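You operate a simulated robot arm through the tools that you are given. There is no shell and no other tool.

You run a simulated robot arm. Do the job below in one go: nothing can be reset, and whatever is moved stays where it is left.

TASK
Run the small lift up and down once at 6 bar.
Fine: shut the vent, open the air lever and set the pressure first.

The check looks at the end state, three seconds after you hand in, the way a careful person would. Anything else that was tipped, shoved, dropped, spilled or broken makes it a failure.

THE ROBOT
A 6-joint arm with a two-finger gripper, fixed in place. Base frame: the origin is at the foot of the arm, x ahead of it, y to its left, z up. Lengths are in mm, angles in rad, forces in N, time in s.
Its first joint turns from -2.897 to 2.897 rad. Payload 2.45 kg.
Tool frame: the origin (TCP) lies between the finger pads and is the grasp point; the fingertips stand 20 mm ahead of it; z points along the fingers, y is the line along which they close. Largest opening 140 mm; the body of the gripper starts 168 mm behind the TCP.
Orientation is that of the tool frame in the base frame, as [roll, pitch, yaw] about the fixed x, y, z axes, in that order (R = Rz(yaw) Ry(pitch) Rx(roll)). With the fingers straight down and closing along the base's y, the tool's x points along the base's -x, its y along +y and its z along -z.

THE INTERFACE
- The arm moves only by the tool step_arm. Its argument "deltas" is text: rows parted by semicolons, each of 7 numbers parted by spaces: the shift along the tool's x, y, z in units of 30 mm (1.0 is 30 mm), then the turn, a rotation vector about the tool's x, y, z in units of 5 degrees (1.0 is 5 degrees), then the gripper command, from -1 (fully open) to 1 (shut), values between in proportion. In form: tx ty tz rx ry rz gripper; .... A call has 1 to 20 rows; each row shifts and turns the commanded pose from where the row before left it, along the tool's axes as they then stand. A call with a number of a shift or a turn outside -1 to 1 is refused whole. A row lasts 0.2 s, in which the tool goes at most 50 mm and 0.15 rad; a call with a longer step from one row to the next is refused whole, and so is a gripper value outside its range. A pose out of reach is approached as far as the arm can. The call stops where the force on the tool passes 40 N (or 10 N more than at its start, if that is more) or the arm is blocked; 0.2 s more then pass. Each finger travels about 45 mm/s and halts on what it meets, pressing with about 42 N; the grip force reading is that of the motor and also rises with nothing between the fingers. The clock runs only during rows and for 0.2 s after the last one: add rows that do not move to give the fingers time. It gives the time, the measured TCP pose, the force on the tool (base axes), the opening and the grip force at its end, in the units of the frame above (readings bear some noise), with the torque about the TCP (base axes, N m) and any sound that the robot's microphone picked up.
- Cameras (640 x 400 px; columns grow to the right, rows downward): "scene" is fixed at [219.4, -649.3, 1469.5]; the picture's right is [0.63, -0.77, 0.00], its down [-0.34, -0.28, -0.90] and it looks along [0.70, 0.57, -0.43] (base axes); focal length 322 px, centre (320, 200). "wrist" rides on the gripper at [78, 11, -209] in the tool frame; the picture's right is [-0.14, 0.99, 0.00], its down [-0.92, -0.13, -0.37] and it looks along [-0.36, -0.05, 0.93] (tool axes); focal length 280 px, centre (320, 200). There is no depth. A picture from a camera that has moved, and an enlarged one, comes with that camera's place and axes in the base frame and with its lens.
- grab_frame(camera): a new picture of that camera. No time passes.
- zoom(camera, box): a new picture of the part [left, top, right, bottom] of that camera's present view, enlarged. No time passes.
- finish_job(): hands the job in; it is judged then, once.

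Places have to be worked out from the pictures, the camera data and where the tool is seen. Open the gripper and draw the arm clear of the work before you hand the job in, unless the task says otherwise.

The tools are called after "Emit:" as name(argument=value, ...) on one line, values as JSON. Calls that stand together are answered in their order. step_arm: Moves the arm, as the interface text tells. Its arguments: {"type":"object","properties":{"deltas":{"type":"string"}},"required":["deltas"]} The other tools are called the same way: grab_frame (camera) takes a picture; zoom (camera, box) takes an enlarged picture of a part of a camera's view; finish_job () hands the job in.

At the start:

```text
t: 0.0
eef_pos: [659.2, -49.9, 1190.6]
tool_rot: [3.141, -0.001, 3.142]
contact_force: [-0.9, -0.2, 0.1]
wrist_torque: [0.03, -0.02, -0.03]
gripper_width: 140.0
gripper_force: 0.1
```

scene: 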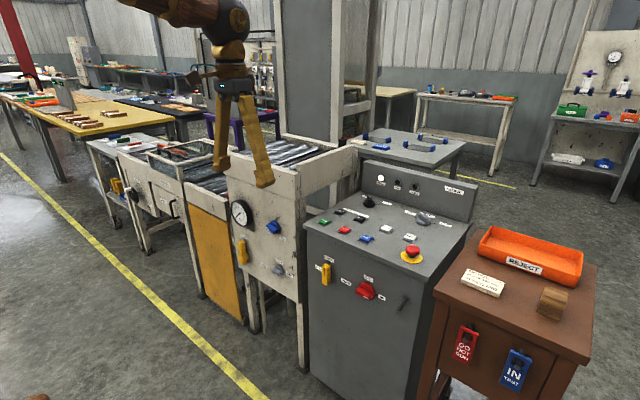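
wrist: 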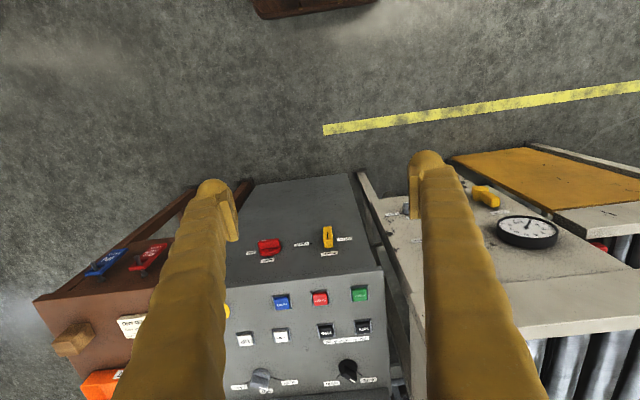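

The pictures show a control console, a lift with a gauge, and several valves. I'll zoom in to read the labels before planning.

Emit:
zoom(camera="scene", box=[300, 160, 480, 272])

Emit:
zoom(camera="scene", box=[210, 190, 330, 290])

Emit:
zoom(camera="scene", box=[300, 240, 430, 330])

Emit:
zoom(camera="wrist", box=[220, 200, 400, 400])

Emit:
zoom(camera="scene", box=[540, 30, 640, 180])

Emit:
zoom(camera="scene", box=[80, 120, 250, 260])

```text
3.56 times, centred on (390, 216) of scene
camera zoom: at [219.4, -649.3, 1469.5], right [0.63, -0.77, 0.0], down [-0.34, -0.28, -0.9], along [0.7, 0.57, -0.43], focal length 1144 px, centre (71, 143)
```

zoom: 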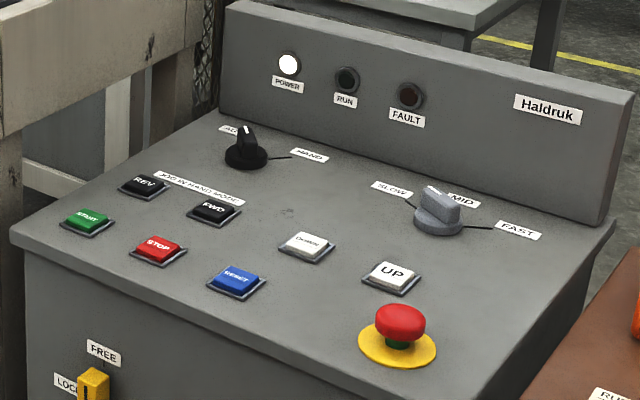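

```text
4.00 times, centred on (270, 240) of scene
camera zoom: at [219.4, -649.3, 1469.5], right [0.63, -0.77, 0.0], down [-0.34, -0.28, -0.9], along [0.7, 0.57, -0.43], focal length 1287 px, centre (520, 40)
```

zoom: 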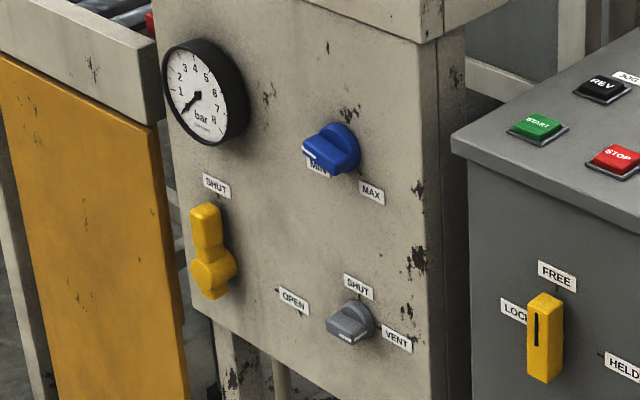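

```text
4.44 times, centred on (365, 285) of scene
camera zoom: at [219.4, -649.3, 1469.5], right [0.63, -0.77, 0.0], down [-0.34, -0.28, -0.9], along [0.7, 0.57, -0.43], focal length 1430 px, centre (120, -178)
```

zoom: 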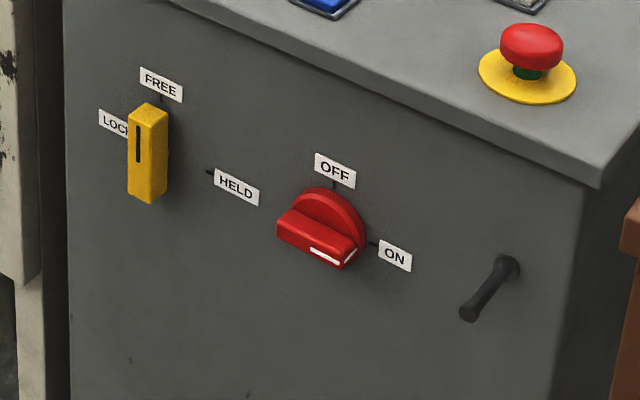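

```text
2.00 times, centred on (310, 300) of wrist
camera zoom: at [580.5, -40.0, 1400.0], right [0.14, 0.99, 0.0], down [0.92, -0.13, 0.37], along [0.36, -0.05, -0.93], focal length 561 px, centre (340, 0)
```

zoom: 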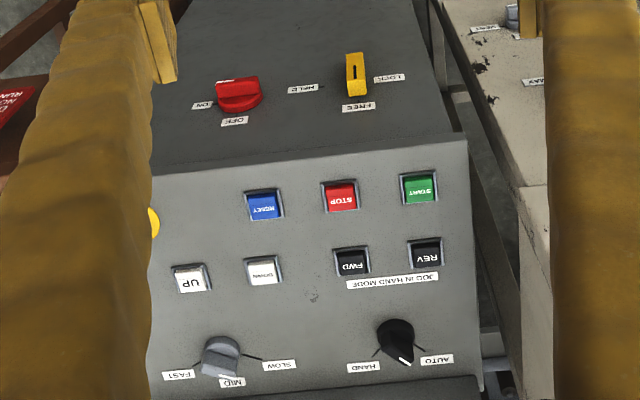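

```text
2.67 times, centred on (590, 105) of scene
camera zoom: at [219.4, -649.3, 1469.5], right [0.63, -0.77, 0.0], down [-0.34, -0.28, -0.9], along [0.7, 0.57, -0.43], focal length 858 px, centre (-400, 453)
```

zoom: 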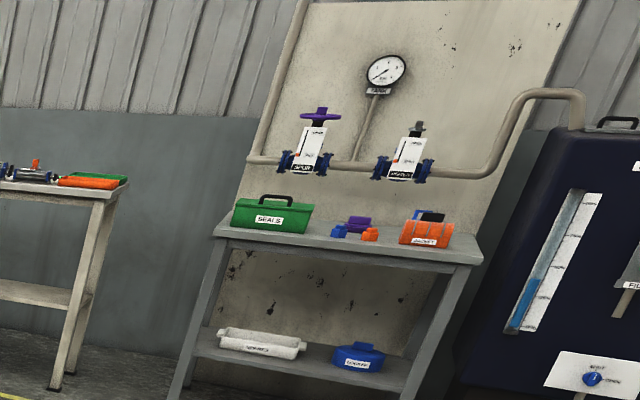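

```text
2.86 times, centred on (165, 190) of scene
camera zoom: at [219.4, -649.3, 1469.5], right [0.63, -0.77, 0.0], down [-0.34, -0.28, -0.9], along [0.7, 0.57, -0.43], focal length 919 px, centre (763, 229)
```

zoom: 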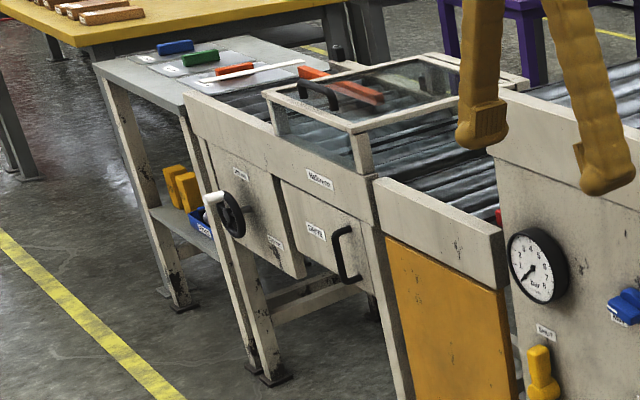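

I'll look at the brown cabinet's card and tags, the lamps, and the far left too.

Emit:
zoom(camera="scene", box=[455, 262, 515, 302])

Emit:
zoom(camera="scene", box=[440, 310, 560, 400])

Emit:
zoom(camera="scene", box=[225, 195, 255, 235])

Emit:
zoom(camera="scene", box=[260, 210, 310, 290])

Emit:
zoom(camera="wrist", box=[380, 140, 640, 400])

Emit:
zoom(camera="scene", box=[240, 120, 380, 210])

Emit:
zoom(camera="wrist", box=[110, 300, 150, 340])

```text
10.00 times, centred on (485, 282) of scene
camera zoom: at [219.4, -649.3, 1469.5], right [0.63, -0.77, 0.0], down [-0.34, -0.28, -0.9], along [0.7, 0.57, -0.43], focal length 3216 px, centre (-1330, -620)
```

zoom: 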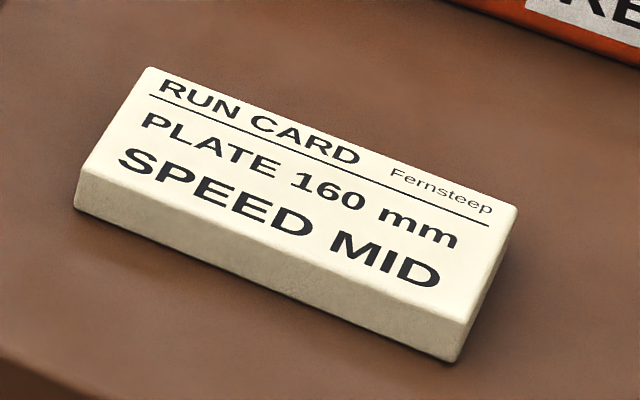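

```text
4.44 times, centred on (500, 355) of scene
camera zoom: at [219.4, -649.3, 1469.5], right [0.63, -0.77, 0.0], down [-0.34, -0.28, -0.9], along [0.7, 0.57, -0.43], focal length 1430 px, centre (-480, -489)
```

zoom: 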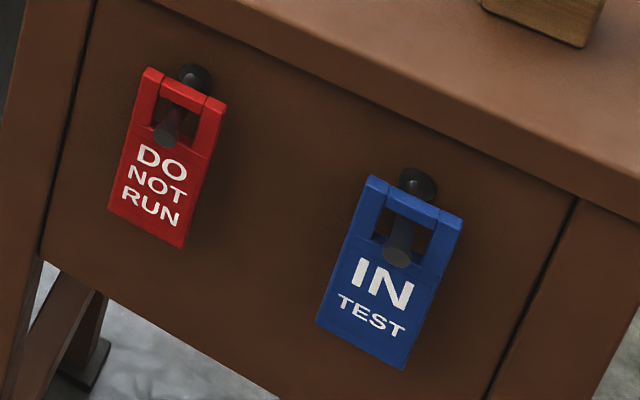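

```text
10.00 times, centred on (240, 215) of scene
camera zoom: at [219.4, -649.3, 1469.5], right [0.63, -0.77, 0.0], down [-0.34, -0.28, -0.9], along [0.7, 0.57, -0.43], focal length 3216 px, centre (1120, 50)
```

zoom: 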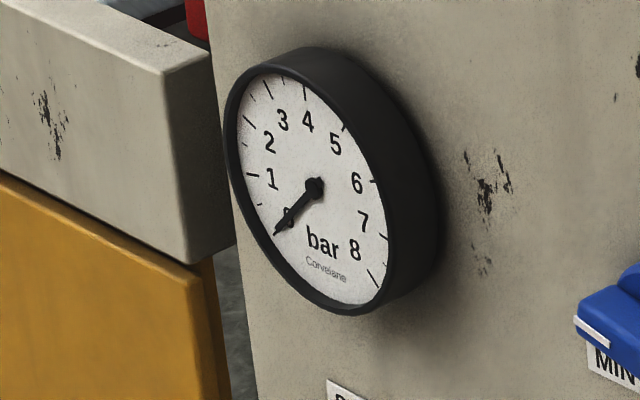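

```text
5.00 times, centred on (285, 250) of scene
camera zoom: at [219.4, -649.3, 1469.5], right [0.63, -0.77, 0.0], down [-0.34, -0.28, -0.9], along [0.7, 0.57, -0.43], focal length 1608 px, centre (495, -50)
```

zoom: 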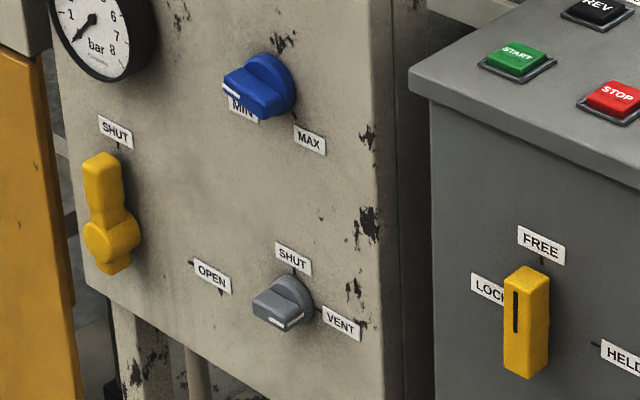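

```text
1.54 times, centred on (510, 270) of wrist
camera zoom: at [580.5, -40.0, 1400.0], right [0.14, 0.99, 0.0], down [0.92, -0.13, 0.37], along [0.36, -0.05, -0.93], focal length 431 px, centre (28, 92)
```

zoom: 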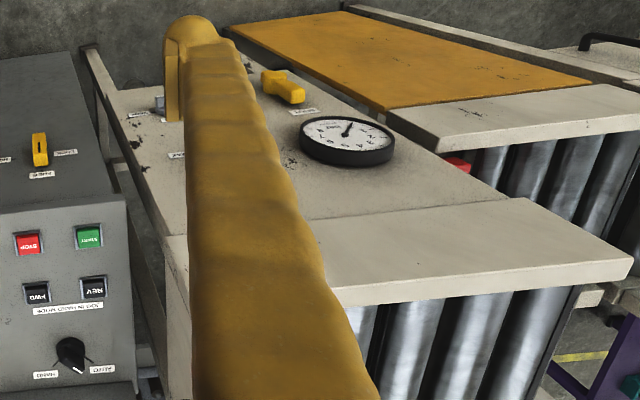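

```text
4.44 times, centred on (310, 165) of scene
camera zoom: at [219.4, -649.3, 1469.5], right [0.63, -0.77, 0.0], down [-0.34, -0.28, -0.9], along [0.7, 0.57, -0.43], focal length 1430 px, centre (364, 356)
```

zoom: 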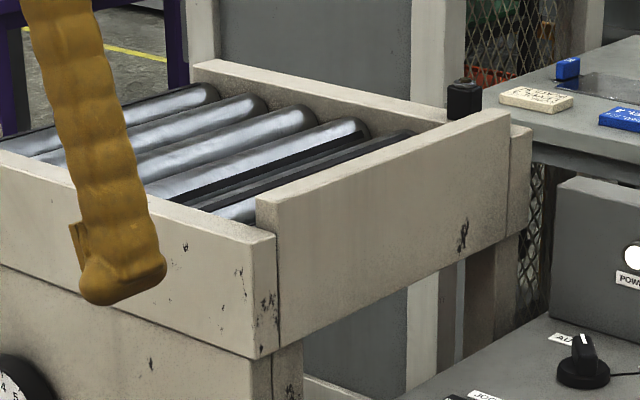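

```text
10.00 times, centred on (130, 320) of wrist
camera zoom: at [580.5, -40.0, 1400.0], right [0.14, 0.99, 0.0], down [0.92, -0.13, 0.37], along [0.36, -0.05, -0.93], focal length 2804 px, centre (2220, -1000)
```

zoom: 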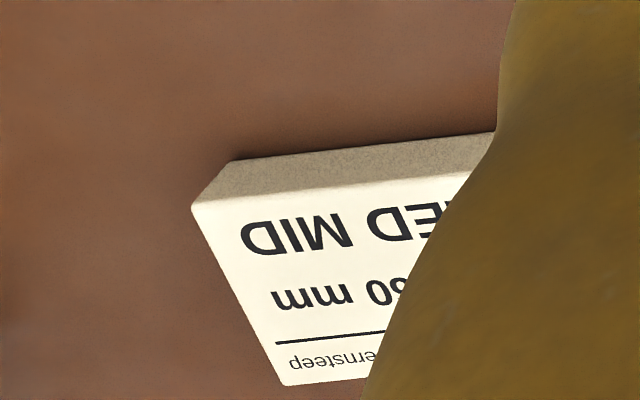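

Triangulating between the two cameras gives me:
- **Pneumatic panel:** roughly x≈970, facing -x. The vent knob is near (959,183,595), the blue regulator near (960,193,815) and the yellow air lever pivot near (960,424,556).
- **Console buttons:** DOWN is near (1127,-213,880) and UP near (1132,-299,880).

The vent points at VENT, the air lever is SHUT, the lock is FREE and power is on. I'll first tilt the tool to point forward (+x) at a safe height.

Emit:
step_arm(deltas="0 0 0 0 -1 0 -1;0 0 0 0 -1 0 -1;0 0 0 0 -1 0 -1;0 0 0 0 -1 0 -1;0 0 0 0 -1 0 -1;0 0 0 0 -1 0 -1;0 0 0 0 -1 0 -1;0 0 0 0 -1 0 -1;0 0 0 0 -1 0 -1;0 0 0 0 -1 0 -1;0 0 0 0 -1 0 -1;0 0 0 0 -1 0 -1;0 0 0 0 -1 0 -1;0 0 0 0 -1 0 -1;0 0 0 0 -1 0 -1;0 0 0 0 -1 0 -1;0 0 0 0 -1 0 -1;0 0 0 0 -1 0 -1")

```text
t: 3.8
eef_pos: [691.4, -55.6, 1225.2]
tool_rot: [2.959, 1.506, 2.984]
contact_force: [0.8, -0.3, -0.5]
wrist_torque: [-0.02, 0.0, 0.04]
gripper_width: 139.9
gripper_force: 0.1
out of reach, approached as far as the arm can: row 12, 13, 14, 16, 17, 18
```

The tool now points forward, slightly limited by reach. I'll look from here to refine the positions.

Emit:
grab_frame(camera="wrist")

Emit:
grab_frame(camera="scene")

```text
taken
camera wrist: at [477.4, -50.2, 1160.4], right [-0.02, 0.99, 0.15], down [-0.31, -0.15, 0.94], along [0.95, -0.03, 0.31], focal length 280 px, centre (320, 200)
```

wrist: 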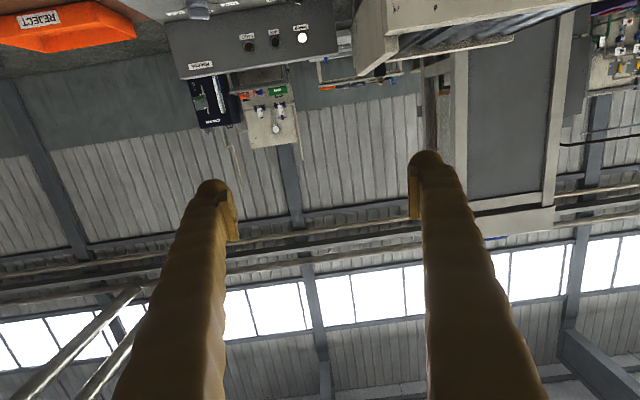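

```text
taken
```

scene: 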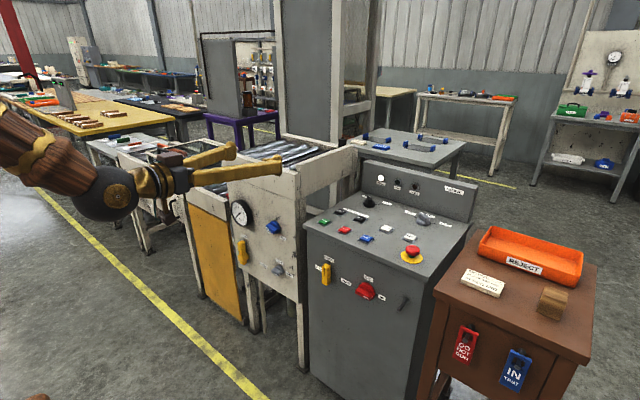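

The view ahead is clear and there is nothing in front of the panels. I'll descend and move towards the vent knob's column while staying well short of the panel.

Emit:
step_arm(deltas="0.5 0.39 0.6 0 0 0 -1;1 0.39 0.6 0 0 0 -1;1 0.39 0.6 0 0 0 -1;1 0.39 0.5 0 0 0 -1;1 0.39 0.5 0 0 0 -1;1 0.39 0.4 0 0 0 -1;1 0.39 0.4 0 0 0 -1;1 0.39 0.3 0 0 0 -1;1 0.39 0.2 0 0 0 -1;1 0.39 0.2 0 0 0 -1;1 0.39 0 0 0 0 -1;1 0.39 0 0 0 0 -1;1 0.39 0 0 0 0 -1;1 0.39 0 0 0 0 -1")

Emit:
grab_frame(camera="wrist")

Emit:
grab_frame(camera="scene")

```text
t: 6.8
eef_pos: [801.0, -76.1, 924.6]
tool_rot: [2.173, 1.416, 2.236]
contact_force: [-0.1, 0.1, -0.3]
wrist_torque: [0.01, -0.05, 0.01]
gripper_width: 140.3
gripper_force: 0.1
out of reach, approached as far as the arm can: row 1, 2, 3, 4, 5, 6, 7, 8, 9, 10, 11, 12, 13, 14
```

```text
taken
camera wrist: at [584.6, -71.2, 866.7], right [-0.05, 0.96, 0.26], down [-0.27, -0.26, 0.93], along [0.96, -0.03, 0.27], focal length 280 px, centre (320, 200)
```

wrist: 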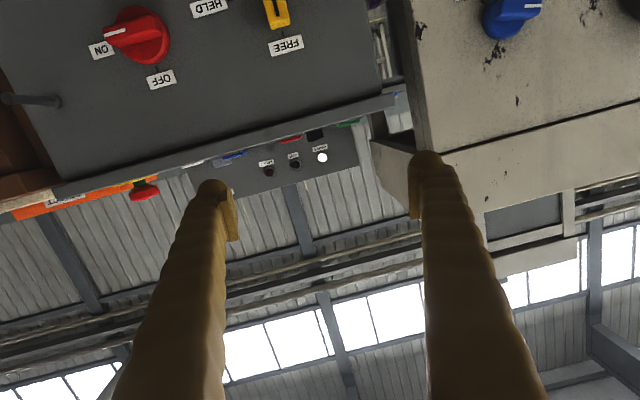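

```text
taken
```

scene: 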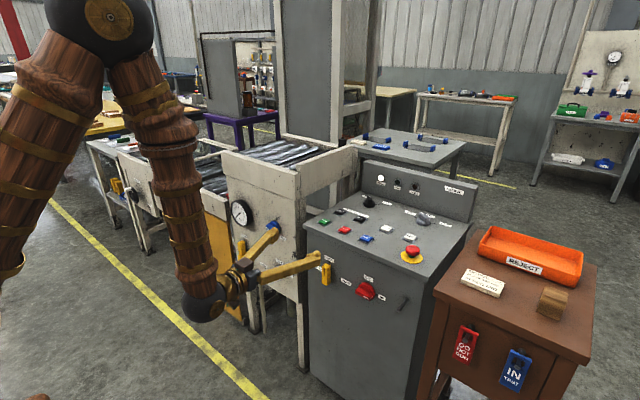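

The arm is lagging behind the commanded pose. I'll hold still for a few rows to see whether it converges.

Emit:
step_arm(deltas="0 0 0 0 0 0 -1;0 0 0 0 0 0 -1;0 0 0 0 0 0 -1")

```text
t: 7.6
eef_pos: [800.9, -76.4, 925.5]
tool_rot: [2.17, 1.418, 2.237]
contact_force: [0.2, 0.2, 0.4]
wrist_torque: [0.02, 0.0, 0.0]
gripper_width: 139.8
gripper_force: 0.2
```

There is no out-of-reach report now, so the command may have re-anchored at the actual pose. I'll test with small sideways moves.

Emit:
step_arm(deltas="0 0.5 0 0 0 0 -1;0 0.5 0 0 0 0 -1;0 0 0 0 0 0 -1")

```text
t: 8.4
eef_pos: [801.0, -71.2, 934.5]
tool_rot: [2.187, 1.421, 2.26]
contact_force: [0.1, -0.4, 0.6]
wrist_torque: [0.0, 0.03, 0.02]
gripper_width: 140.2
gripper_force: 0.1
out of reach, approached as far as the arm can: row 1, 2
```

The arm is against some limit. I'll look at its structure closely to work out the kinematics.

Emit:
zoom(camera="scene", box=[0, 0, 330, 330])

Emit:
zoom(camera="scene", box=[170, 210, 330, 330])

```text
1.21 times, centred on (165, 165) of scene
camera zoom: at [219.4, -649.3, 1469.5], right [0.63, -0.77, 0.0], down [-0.34, -0.28, -0.9], along [0.7, 0.57, -0.43], focal length 390 px, centre (508, 242)
```

zoom: 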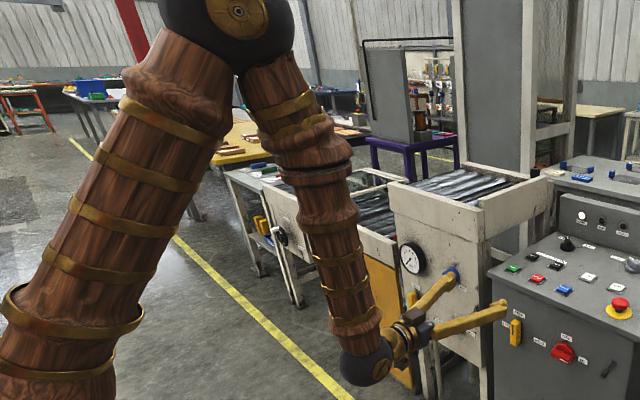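

```text
3.33 times, centred on (250, 270) of scene
camera zoom: at [219.4, -649.3, 1469.5], right [0.63, -0.77, 0.0], down [-0.34, -0.28, -0.9], along [0.7, 0.57, -0.43], focal length 1072 px, centre (553, -33)
```

zoom: 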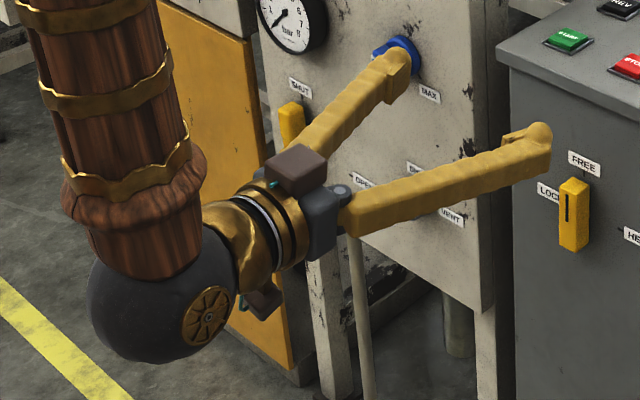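

The arm has a spherical wrist, and the wrist centre is about 320 mm behind the TCP. It is tucked too close to the base, so it's probably against the elbow's fold limit. I'll move forward, where the reach should be better, stopping well short of the console front (~x 965).

Emit:
step_arm(deltas="0 0 0.9 0 0 0 -1;0 0 0.9 0 0 0 -1;0 0 0.6 0 0 0 -1;0 0 0 0 0 0 -1")

```text
t: 9.4
eef_pos: [868.6, -87.2, 930.0]
tool_rot: [2.21, 1.429, 2.275]
contact_force: [-0.3, -0.2, 0.3]
wrist_torque: [-0.01, -0.03, -0.01]
gripper_width: 140.1
gripper_force: 0.1
out of reach, approached as far as the arm can: row 1, 2, 3
```

The pattern fits the forearm-roll joint sitting on its limit: the tool can't swing through straight ahead of the arm plane. I got here by flipping through a wrist singularity. To get onto the other branch I'll go up to open space, unwind the wrist back to tool-down, then swing to forward through the -y side.

Emit:
step_arm(deltas="-1 0 -0.5 0 0 0 -1;-1 0 -0.5 0 0 0 -1;-1 0 -0.5 0 0 0 -1;-1 0 -0.5 0 0 0 -1;-1 0 -0.5 0 0 0 -1;-1 0 -0.5 0 0 0 -1;-1 0 -0.5 0 0 0 -1;-1 0 -0.3 0 0 0 -1;-1 0 0 0 0 0 -1;0 0 0 0 0 0 -1")

```text
t: 11.6
eef_pos: [777.6, -121.6, 1207.9]
tool_rot: [2.209, 1.429, 2.264]
contact_force: [0.4, 0.8, 0.3]
wrist_torque: [-0.02, 0.02, -0.02]
gripper_width: 140.1
gripper_force: 0.1
```

Moving up worked with no limit reported. Now I'll unwind the wrist to tool-down through the +y side.

Emit:
step_arm(deltas="0 0 0 -.944 .298 .41 -1;0 0 0 -.901 .411 .41 -1;0 0 0 -.844 .517 .41 -1;0 0 0 -.775 .616 .41 -1;0 0 0 -.694 .706 .41 -1;0 0 0 -.603 .785 .41 -1;0 0 0 -.502 .853 .41 -1;0 0 0 -.395 .908 .41 -1;0 0 0 -.281 .949 .41 -1;0 0 0 -.163 .976 .41 -1;0 0 0 -.043 .989 .41 -1;0 0 0 .078 .987 .41 -1")

```text
t: 14.2
eef_pos: [778.2, -122.9, 1205.5]
tool_rot: [2.359, 0.611, 3.057]
contact_force: [-0.1, -0.8, -0.4]
wrist_torque: [0.03, 0.0, -0.01]
gripper_width: 139.8
gripper_force: 0.0
```

That tracked perfectly. I'll continue the unwind to tool-down.

Emit:
step_arm(deltas="0 0 0 .197 .970 .41 -1;0 0 0 .314 .939 .41 -1;0 0 0 .426 .894 .41 -1;0 0 0 .532 .835 .41 -1;0 0 0 .630 .764 .41 -1;0 0 0 .718 .681 .41 -1;0 0 0 .796 .589 .41 -1;0 0 0 .862 .487 .41 -1;0 0 0 .915 .379 .41 -1;0 0 0 .954 .265 .41 -1;0 0 0 .979 .146 .41 -1;0 0 0 .990 .026 .41 -1")

```text
t: 16.8
eef_pos: [778.4, -122.8, 1205.9]
tool_rot: [3.139, -0.075, 3.018]
contact_force: [-1.2, -0.3, -0.4]
wrist_torque: [0.0, -0.03, -0.04]
gripper_width: 139.9
gripper_force: 0.1
```

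The wrist is back at tool-down with the roll near neutral. Now I'll move sideways to y≈+200, correcting the small yaw and pitch offsets on the way.

Emit:
step_arm(deltas="0 .98 0 0 -.08 -.13 -1;0 .98 0 0 -.08 -.13 -1;0 .98 0 0 -.08 -.13 -1;0 .98 0 0 -.08 -.13 -1;0 .98 0 0 -.08 -.13 -1;0 .98 0 0 -.08 -.13 -1;0 .98 0 0 -.08 -.13 -1;0 .98 0 0 -.08 -.13 -1;0 .98 0 0 -.08 -.13 -1;0 .98 0 0 -.08 -.13 -1;0 .98 0 0 -.08 -.13 -1;0 0 0 0 0 0 -1")

Emit:
grab_frame(camera="scene")

Emit:
grab_frame(camera="wrist")

```text
t: 19.4
eef_pos: [798.9, 199.8, 1208.5]
tool_rot: [3.134, 0.002, 3.142]
contact_force: [1.0, -0.5, 0.7]
wrist_torque: [0.04, 0.0, 0.0]
gripper_width: 140.0
gripper_force: 0.1
```

```text
taken
```

scene: 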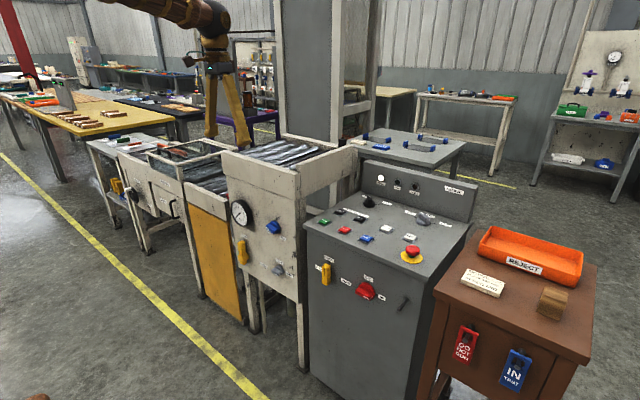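

```text
taken
camera wrist: at [720.5, 208.2, 1417.8], right [0.14, 0.99, 0.01], down [0.92, -0.13, 0.37], along [0.37, -0.04, -0.93], focal length 280 px, centre (320, 200)
```

wrist: 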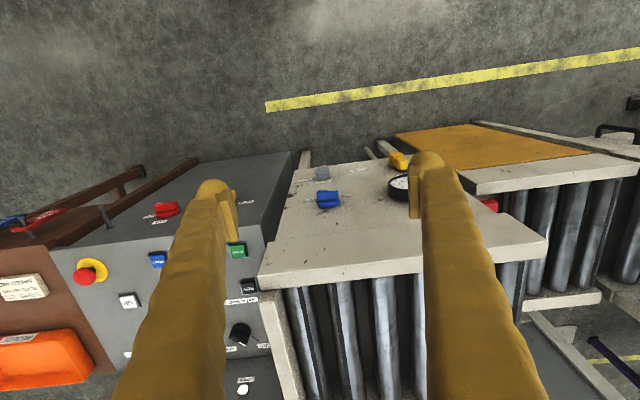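

Now I'll swing the tool through the -y side towards pointing forward, by rotating about the 45° down-forward axis. I'll do the first half and then check.

Emit:
step_arm(deltas="0 0 0 .95 0 -.95 -1;0 0 0 .95 0 -.95 -1;0 0 0 .95 0 -.95 -1;0 0 0 .95 0 -.95 -1;0 0 0 .95 0 -.95 -1;0 0 0 .95 0 -.95 -1;0 0 0 .95 0 -.95 -1;0 0 0 .95 0 -.95 -1;0 0 0 .95 0 -.95 -1;0 0 0 .95 0 -.95 -1;0 0 0 .95 0 -.95 -1;0 0 0 .95 0 -.95 -1;0 0 0 .95 0 -.95 -1")

```text
t: 22.2
eef_pos: [802.0, 199.9, 1207.5]
tool_rot: [-2.21, -0.49, -2.204]
contact_force: [1.2, -0.1, -0.6]
wrist_torque: [-0.04, 0.0, 0.01]
gripper_width: 139.9
gripper_force: 0.1
```

It is tracking well, so I'll do the second half.

Emit:
step_arm(deltas="0 0 0 .936 0 -.936 -1;0 0 0 .936 0 -.936 -1;0 0 0 .936 0 -.936 -1;0 0 0 .936 0 -.936 -1;0 0 0 .936 0 -.936 -1;0 0 0 .936 0 -.936 -1;0 0 0 .936 0 -.936 -1;0 0 0 .936 0 -.936 -1;0 0 0 .936 0 -.936 -1;0 0 0 .936 0 -.936 -1;0 0 0 .936 0 -.936 -1;0 0 0 .936 0 -.936 -1;0 0 0 .936 0 -.936 -1;0 0 0 .936 0 -.936 -1;0 0 0 0 0 0 -1")

Emit:
grab_frame(camera="wrist")

Emit:
grab_frame(camera="scene")

```text
t: 25.4
eef_pos: [800.1, 199.2, 1208.7]
tool_rot: [-1.366, -1.562, -1.774]
contact_force: [-0.1, -0.1, -0.8]
wrist_torque: [-0.03, 0.03, -0.04]
gripper_width: 140.1
gripper_force: 0.0
```

```text
taken
camera wrist: at [591.3, 187.5, 1285.6], right [0.0, -0.99, -0.14], down [-0.37, 0.13, -0.92], along [0.93, 0.05, -0.36], focal length 280 px, centre (320, 200)
```

wrist: 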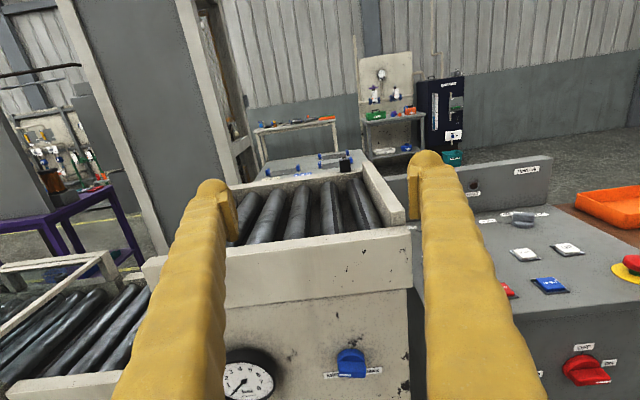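

```text
taken
```

scene: 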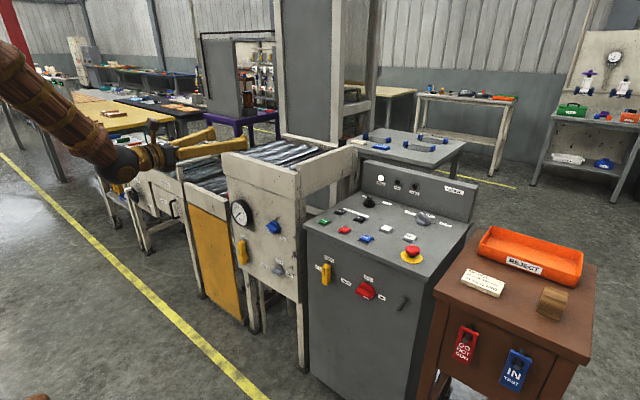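

The tool now points forward with the camera upright on top and no limits hit. The blue knob triangulates to about (960,194,816). I'll descend in front of the panel, towards the vent.

Emit:
step_arm(deltas="-1 0 0 0 0 0 -1;-1 0 0 0 0 0 -1;-1 0 0 0 0 0 -1;-1 0 0 0 0 0 -1;-1 0 0 0 0 0 -1;-1 0 0 0 0 0 -1;-1 0 0 0 0 0 -1;-1 0 0 0 0 0 -1;-1 0 0 0 0 0 -1;-1 0 0 0 0 0 -1;-1 0 0 0 0 0 -1;-1 0 0 0 0 0 -1;-1 0 0 0 0 0 -1;-1 0 0 0 0 0 -1;-1 0 0 0 0 0 -1;-1 0 0 0 0 0 -1;0 0 0 0 0 0 -1")

Emit:
grab_frame(camera="wrist")

Emit:
grab_frame(camera="scene")

```text
t: 29.0
eef_pos: [799.4, 204.5, 725.6]
tool_rot: [-1.334, -1.563, -1.808]
contact_force: [0.6, 0.1, 0.8]
wrist_torque: [-0.02, 0.02, 0.01]
gripper_width: 140.3
gripper_force: 0.0
```

```text
taken
camera wrist: at [590.7, 192.4, 804.6], right [0.0, -0.99, -0.15], down [-0.37, 0.13, -0.92], along [0.93, 0.05, -0.36], focal length 280 px, centre (320, 200)
```

wrist: 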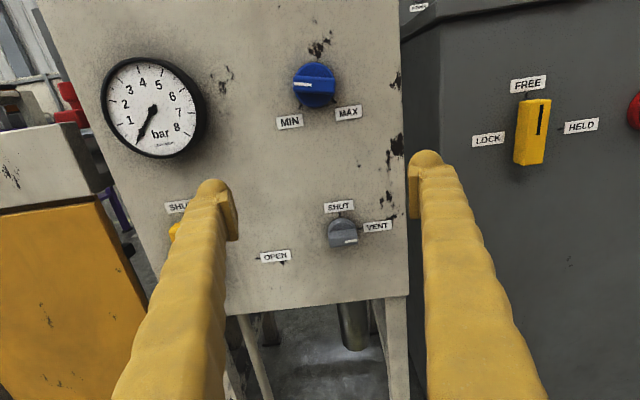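

```text
taken
```

scene: 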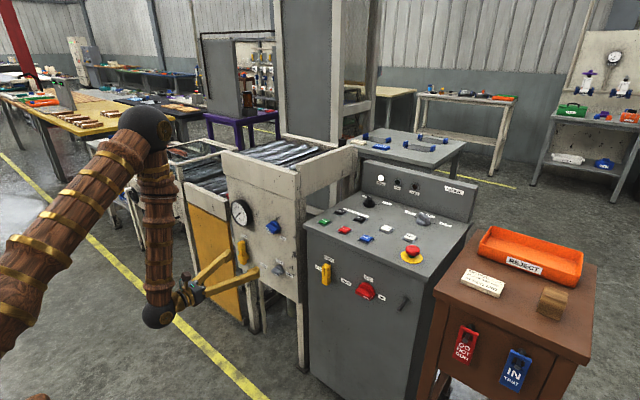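

This is a very good view of the panel. I'll zoom in for details.

Emit:
zoom(camera="wrist", box=[240, 40, 440, 280])

Emit:
zoom(camera="wrist", box=[300, 190, 410, 260])

Emit:
zoom(camera="wrist", box=[90, 40, 240, 180])

Emit:
zoom(camera="wrist", box=[460, 60, 640, 180])

```text
1.67 times, centred on (340, 160) of wrist
camera zoom: at [590.7, 192.4, 804.6], right [0.0, -0.99, -0.15], down [-0.37, 0.13, -0.92], along [0.93, 0.05, -0.36], focal length 467 px, centre (287, 267)
```

zoom: 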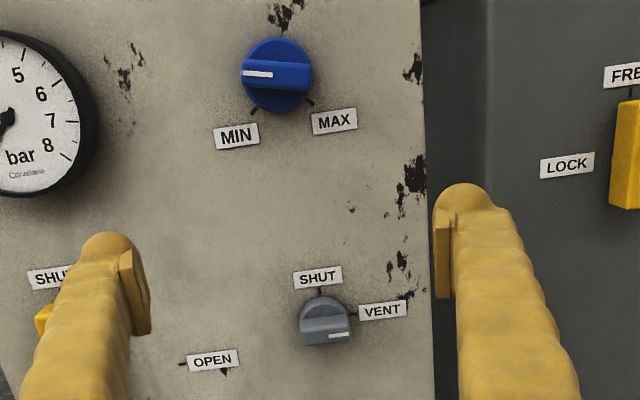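

```text
5.71 times, centred on (355, 225) of wrist
camera zoom: at [590.7, 192.4, 804.6], right [0.0, -0.99, -0.15], down [-0.37, 0.13, -0.92], along [0.93, 0.05, -0.36], focal length 1602 px, centre (120, 57)
```

zoom: 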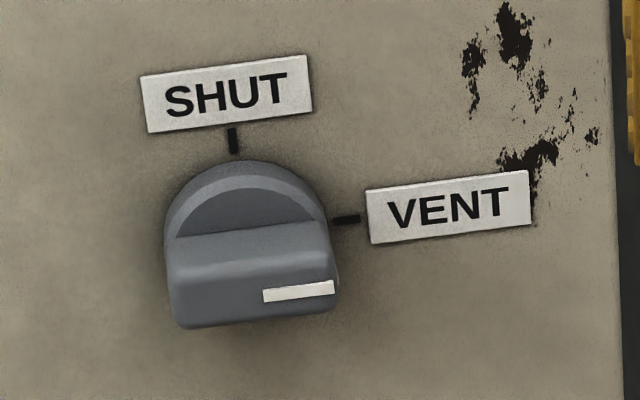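

```text
2.86 times, centred on (165, 110) of wrist
camera zoom: at [590.7, 192.4, 804.6], right [0.0, -0.99, -0.15], down [-0.37, 0.13, -0.92], along [0.93, 0.05, -0.36], focal length 801 px, centre (763, 457)
```

zoom: 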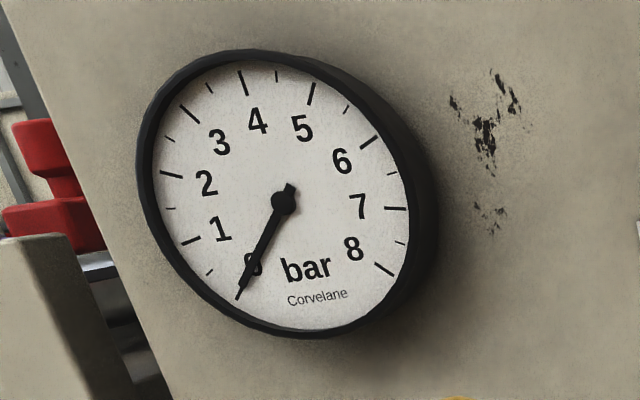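

```text
3.33 times, centred on (550, 120) of wrist
camera zoom: at [590.7, 192.4, 804.6], right [0.0, -0.99, -0.15], down [-0.37, 0.13, -0.92], along [0.93, 0.05, -0.36], focal length 935 px, centre (-447, 467)
```

zoom: 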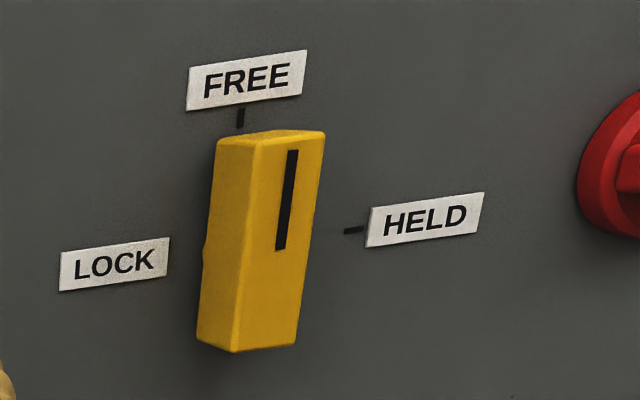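

The layout is clear now:
- **Vent knob:** centre ≈(967,186,605) on the panel, its bar about 15 mm wide and standing out about 30 mm. The bar is horizontal, pointing to VENT.
- **Blue knob:** points at 9 o'clock. Its MIN–MAX scale runs clockwise over the top.

I'll roll the tool +90° so the fingers close vertically on the vent bar, setting the opening to 70 mm at the same time.

Emit:
step_arm(deltas="0 0 0 0 0 1 0;0 0 0 0 0 1 0;0 0 0 0 0 1 0;0 0 0 0 0 1 0;0 0 0 0 0 1 0;0 0 0 0 0 1 0;0 0 0 0 0 1 0;0 0 0 0 0 1 0;0 0 0 0 0 1 0;0 0 0 0 0 1 0;0 0 0 0 0 1 0;0 0 0 0 0 1 0;0 0 0 0 0 1 0;0 0 0 0 0 1 0;0 0 0 0 0 1 0;0 0 0 0 0 1 0;0 0 0 0 0 1 0;0 0 0 0 0 1 0;0 0 0 0 0 0 0")

Emit:
grab_frame(camera="wrist")

```text
t: 33.0
eef_pos: [802.0, 204.2, 728.1]
tool_rot: [-1.569, 0.009, -1.571]
contact_force: [1.1, -0.8, 0.2]
wrist_torque: [-0.02, -0.02, 0.01]
gripper_width: 69.9
gripper_force: 0.1
```

```text
taken
camera wrist: at [592.5, 124.8, 715.8], right [0.0, 0.15, -0.99], down [-0.37, 0.92, 0.14], along [0.93, 0.37, 0.06], focal length 280 px, centre (320, 200)
```

wrist: 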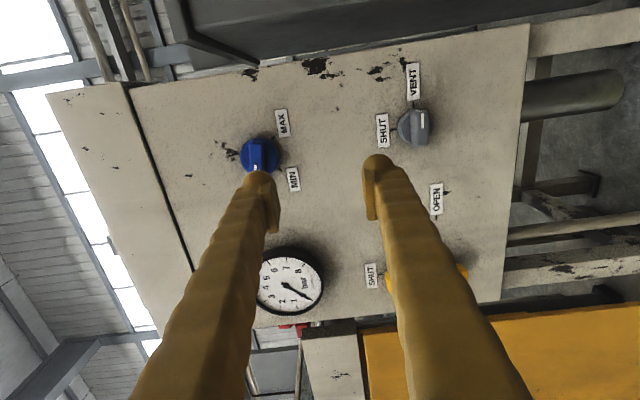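

The tool is rolled with fingers above and below. From this view the vent bar reads about (940,186,608). I'll move in line with it and stop at x≈890 to check.

Emit:
step_arm(deltas=".12 .8 .4 0 0 0 0;.12 .8 .4 0 0 0 0;.12 .8 .5 0 0 0 0;.12 .8 .6 0 0 0 0;.12 .8 .6 0 0 0 0;0 0 .4 0 0 0 0;0 0 0 0 0 0 0")

Emit:
grab_frame(camera="wrist")

Emit:
zoom(camera="scene", box=[200, 210, 330, 310])

```text
t: 34.6
eef_pos: [888.2, 186.7, 608.9]
tool_rot: [-1.569, 0.008, -1.572]
contact_force: [-0.1, 0.5, 0.5]
wrist_torque: [0.0, -0.03, 0.0]
gripper_width: 69.9
gripper_force: 0.0
```

```text
taken
camera wrist: at [679.5, 108.2, 596.0], right [0.0, 0.14, -0.99], down [-0.37, 0.92, 0.13], along [0.93, 0.37, 0.06], focal length 280 px, centre (320, 200)
```

wrist: 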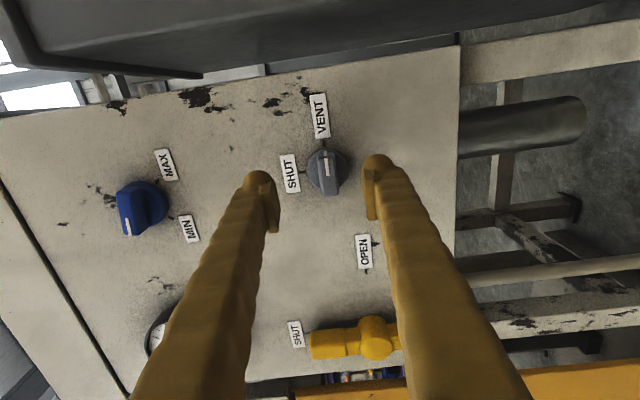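

```text
4.00 times, centred on (265, 260) of scene
camera zoom: at [219.4, -649.3, 1469.5], right [0.63, -0.77, 0.0], down [-0.34, -0.28, -0.9], along [0.7, 0.57, -0.43], focal length 1287 px, centre (540, -40)
```

zoom: 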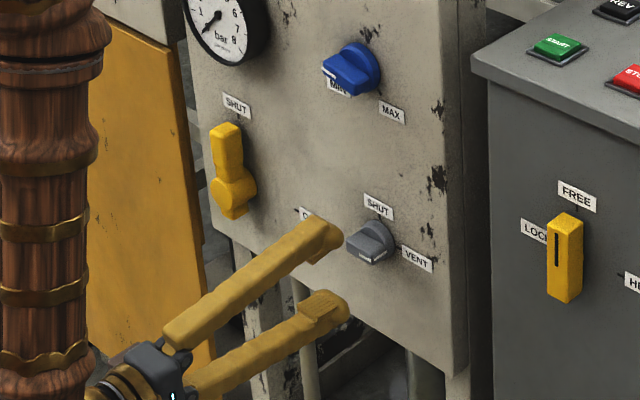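

I'll zoom on the knob to check the alignment with the tool axis. At x≈938 the axis should project to about (320,177).

Emit:
zoom(camera="wrist", box=[270, 120, 400, 220])

```text
4.00 times, centred on (335, 170) of wrist
camera zoom: at [679.5, 108.2, 596.0], right [0.0, 0.14, -0.99], down [-0.37, 0.92, 0.13], along [0.93, 0.37, 0.06], focal length 1122 px, centre (260, 320)
```

zoom: 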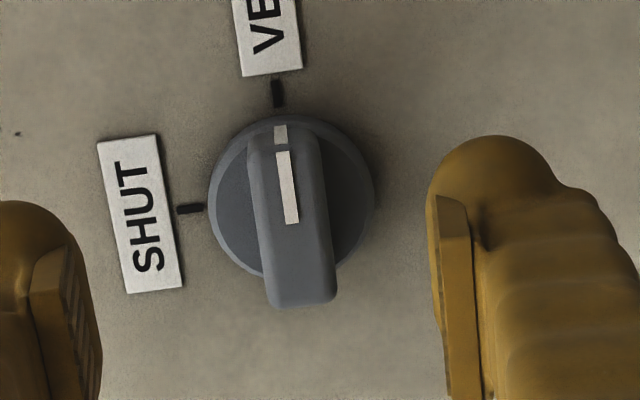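

The knob sits about 8 mm lower than the tool axis, so z≈600.5. I'll shift, advance so the fingertips straddle the bar, and close.

Emit:
step_arm(deltas="-.03 .28 0 0 0 0 0;0 0 .7 0 0 0 0;0 0 .7 0 0 0 0;0 0 0 0 0 0 0")

Emit:
zoom(camera="wrist", box=[230, 120, 410, 240])

Emit:
zoom(camera="scene", box=[230, 230, 330, 310])

```text
t: 35.6
eef_pos: [928.6, 187.7, 599.6]
tool_rot: [-1.568, 0.009, -1.572]
contact_force: [0.3, -0.7, 0.1]
wrist_torque: [0.01, -0.01, 0.03]
gripper_width: 70.0
gripper_force: 0.0
```

```text
3.33 times, centred on (320, 180) of wrist
camera zoom: at [720.5, 109.3, 587.4], right [0.0, 0.14, -0.99], down [-0.37, 0.92, 0.13], along [0.93, 0.37, 0.06], focal length 935 px, centre (320, 267)
```

zoom: 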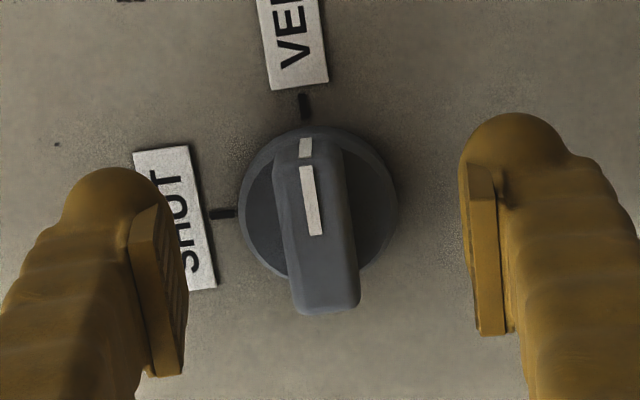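

```text
5.00 times, centred on (280, 270) of scene
camera zoom: at [219.4, -649.3, 1469.5], right [0.63, -0.77, 0.0], down [-0.34, -0.28, -0.9], along [0.7, 0.57, -0.43], focal length 1608 px, centre (520, -150)
```

zoom: 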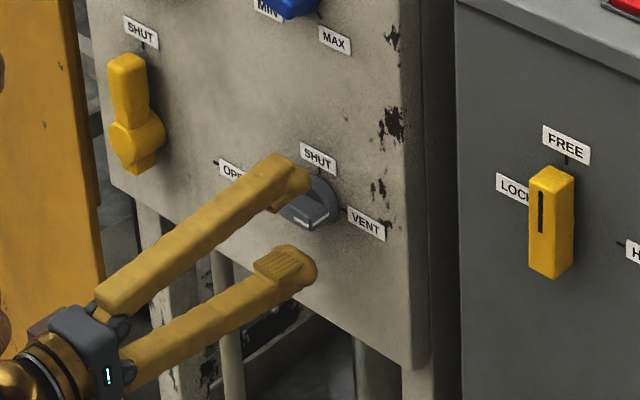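

It is well centred, so I'll close on the bar.

Emit:
step_arm(deltas="0 0 0 0 0 0 0.6;0 0 0 0 0 0 0.8;0 0 0 0 0 0 1;0 0 0 0 0 0 1;0 0 0 0 0 0 1")

Emit:
zoom(camera="wrist", box=[230, 120, 410, 240])

```text
t: 36.8
eef_pos: [928.5, 188.4, 600.5]
tool_rot: [-1.567, 0.006, -1.57]
contact_force: [-3.4, -1.7, 11.4]
wrist_torque: [-0.14, -0.16, -0.06]
gripper_width: 16.8
gripper_force: 38.7
```

```text
3.33 times, centred on (320, 180) of wrist
camera zoom: at [720.6, 109.4, 587.9], right [0.0, 0.15, -0.99], down [-0.37, 0.92, 0.13], along [0.93, 0.37, 0.06], focal length 935 px, centre (320, 267)
```

zoom: 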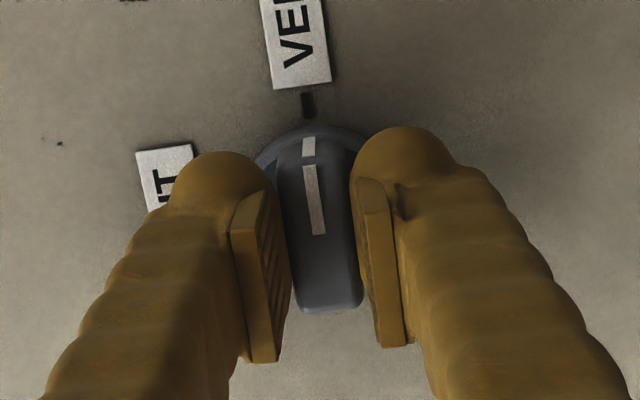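

I have the bar gripped at 16.8 mm. Now I'll turn it 90° counter-clockwise (seen from the front) from VENT up to SHUT.

Emit:
step_arm(deltas="0 0 0 0 0 -1 1;0 0 0 0 0 -1 1;0 0 0 0 0 -1 1;0 0 0 0 0 -1 1;0 0 0 0 0 -1 1;0 0 0 0 0 -1 1;0 0 0 0 0 -1 1;0 0 0 0 0 -1 1;0 0 0 0 0 -1 1;0 0 0 0 0 -1 1;0 0 0 0 0 -1 1;0 0 0 0 0 -1 1;0 0 0 0 0 -1 1;0 0 0 0 0 -1 1;0 0 0 0 0 -1 1;0 0 0 0 0 -1 1;0 0 0 0 0 -1 1;0 0 0 0 0 -1 1")

Emit:
zoom(camera="wrist", box=[230, 120, 410, 240])

```text
t: 37.6
eef_pos: [929.1, 187.9, 601.0]
tool_rot: [-1.566, -0.251, -1.571]
contact_force: [-5.8, 1.1, 7.1]
wrist_torque: [0.0, -0.08, 0.07]
gripper_width: 16.8
gripper_force: 42.5
stopped in row 4: the force on the tool passed its limit at 42 N (the readings are from after the stop); the commanded pose is now the measured one
```

```text
3.33 times, centred on (320, 180) of wrist
camera zoom: at [720.6, 109.0, 608.7], right [0.0, -0.11, -0.99], down [-0.37, 0.92, -0.11], along [0.93, 0.37, -0.04], focal length 935 px, centre (320, 267)
```

zoom: 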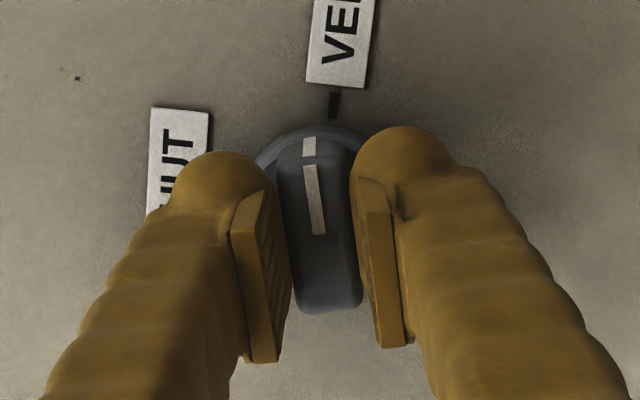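

The knob did turn about 14° but a force spike stopped the move, and the forces now are small. I'll continue more slowly.

Emit:
step_arm(deltas="0 0 0 0 0 -.4 1;0 0 0 0 0 -.4 1;0 0 0 0 0 -.4 1;0 0 0 0 0 -.4 1;0 0 0 0 0 -.4 1")

```text
t: 38.8
eef_pos: [929.4, 188.9, 601.3]
tool_rot: [-1.566, -0.426, -1.572]
contact_force: [9.0, -3.5, 13.3]
wrist_torque: [0.0, -0.1, 0.06]
gripper_width: 17.0
gripper_force: 42.2
```

Emit:
step_arm(deltas="0 0 0 0 0 -.5 1;0 0 0 0 0 -.5 1;0 0 0 0 0 -.5 1;0 0 0 0 0 -.5 1;0 0 0 0 0 -.5 1;0 0 0 0 0 -.5 1;0 0 0 0 0 -.5 1;0 0 0 0 0 -.5 1;0 0 0 0 0 -.5 1;0 0 0 0 0 -.5 1")

Emit:
zoom(camera="wrist", box=[230, 120, 410, 240])

```text
t: 41.0
eef_pos: [930.6, 189.3, 599.8]
tool_rot: [-1.565, -0.862, -1.573]
contact_force: [-13.9, 16.8, 31.4]
wrist_torque: [0.0, -0.45, 0.11]
gripper_width: 16.9
gripper_force: 42.9
```

```text
3.33 times, centred on (320, 180) of wrist
camera zoom: at [720.4, 128.5, 652.5], right [0.0, -0.66, -0.75], down [-0.37, 0.7, -0.62], along [0.93, 0.28, -0.24], focal length 935 px, centre (320, 267)
```

zoom: 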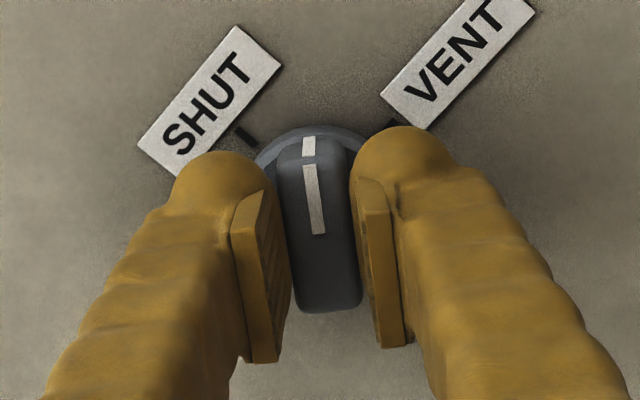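

The side force is building up from a slight axis mismatch. I'll relieve it by shifting 1.5 mm along the reaction and then keep turning.

Emit:
step_arm(deltas="0.01 -.05 0 0 0 0 1;0 -0.02 0 0 0 -.4 1;0 0 0 0 0 -.4 1;0 0 0 0 0 -.4 1;0 0 0 0 0 -.4 1")

```text
t: 42.2
eef_pos: [930.5, 189.6, 601.7]
tool_rot: [-1.568, -1.002, -1.577]
contact_force: [4.4, -1.4, 4.6]
wrist_torque: [-0.02, 0.03, -0.01]
gripper_width: 17.0
gripper_force: 43.1
```

Emit:
step_arm(deltas="0 -.01 0 0 0 -.5 1;0 -.01 0 0 0 -.5 1;0 -.01 0 0 0 -.5 1;0 -.01 0 0 0 -.5 1;0 -.01 0 0 0 -.5 1;0 -.01 0 0 0 -.5 1;0 -.01 0 0 0 -.5 1;0 -.01 0 0 0 -.5 1")

Emit:
zoom(camera="wrist", box=[230, 120, 410, 240])

```text
t: 43.7
eef_pos: [928.3, 188.6, 602.1]
tool_rot: [-1.57, -1.27, -1.573]
contact_force: [8.0, -0.1, -3.4]
wrist_torque: [0.05, 0.13, 0.03]
gripper_width: 16.8
gripper_force: 42.3
stopped in row 7: the force on the tool passed its limit at 42 N (the readings are from after the stop); the commanded pose is now the measured one
```

```text
3.33 times, centred on (320, 180) of wrist
camera zoom: at [720.2, 155.7, 672.7], right [0.0, -0.91, -0.42], down [-0.37, 0.4, -0.84], along [0.93, 0.15, -0.33], focal length 935 px, centre (320, 267)
```

zoom: 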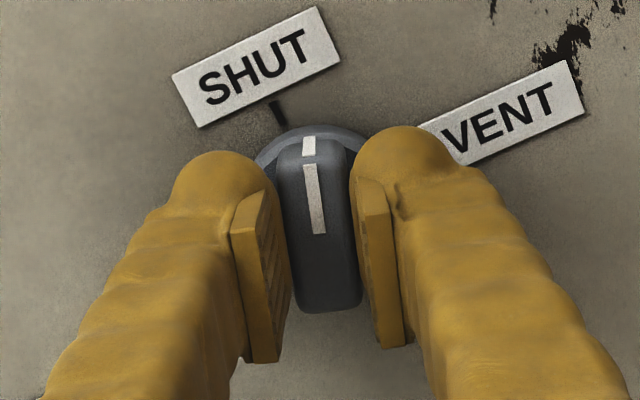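

About 17° remain to the SHUT tick, so I'll continue in gentle steps.

Emit:
step_arm(deltas="0 0 0 0 0 -.4 1;0 0 0 0 0 -.4 1;0 0 0 0 0 -.4 1;0 0 0 0 0 -.4 1;0 0 0 0 0 -.4 1")

```text
t: 44.9
eef_pos: [929.1, 189.0, 601.9]
tool_rot: [-1.573, -1.447, -1.571]
contact_force: [1.6, -7.0, -6.7]
wrist_torque: [0.0, 0.27, -0.08]
gripper_width: 17.1
gripper_force: 42.1
```

Emit:
step_arm(deltas="0 0 0 0 0 -.4 1;0 0 0 0 0 -.4 1;0 0 0 0 0 -.4 1;0 0 0 0 0 -.3 1")

Emit:
zoom(camera="wrist", box=[230, 120, 410, 240])

```text
t: 45.9
eef_pos: [928.9, 188.9, 600.7]
tool_rot: [1.643, -1.566, 1.498]
contact_force: [0.6, -6.0, -8.6]
wrist_torque: [0.26, 0.07, -0.07]
gripper_width: 16.9
gripper_force: 42.3
```

```text
3.33 times, centred on (320, 180) of wrist
camera zoom: at [720.2, 179.1, 679.7], right [0.0, -0.99, -0.13], down [-0.37, 0.12, -0.92], along [0.93, 0.05, -0.37], focal length 935 px, centre (320, 267)
```

zoom: 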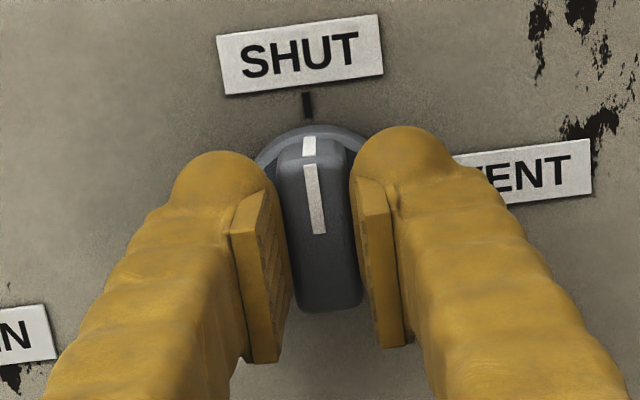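

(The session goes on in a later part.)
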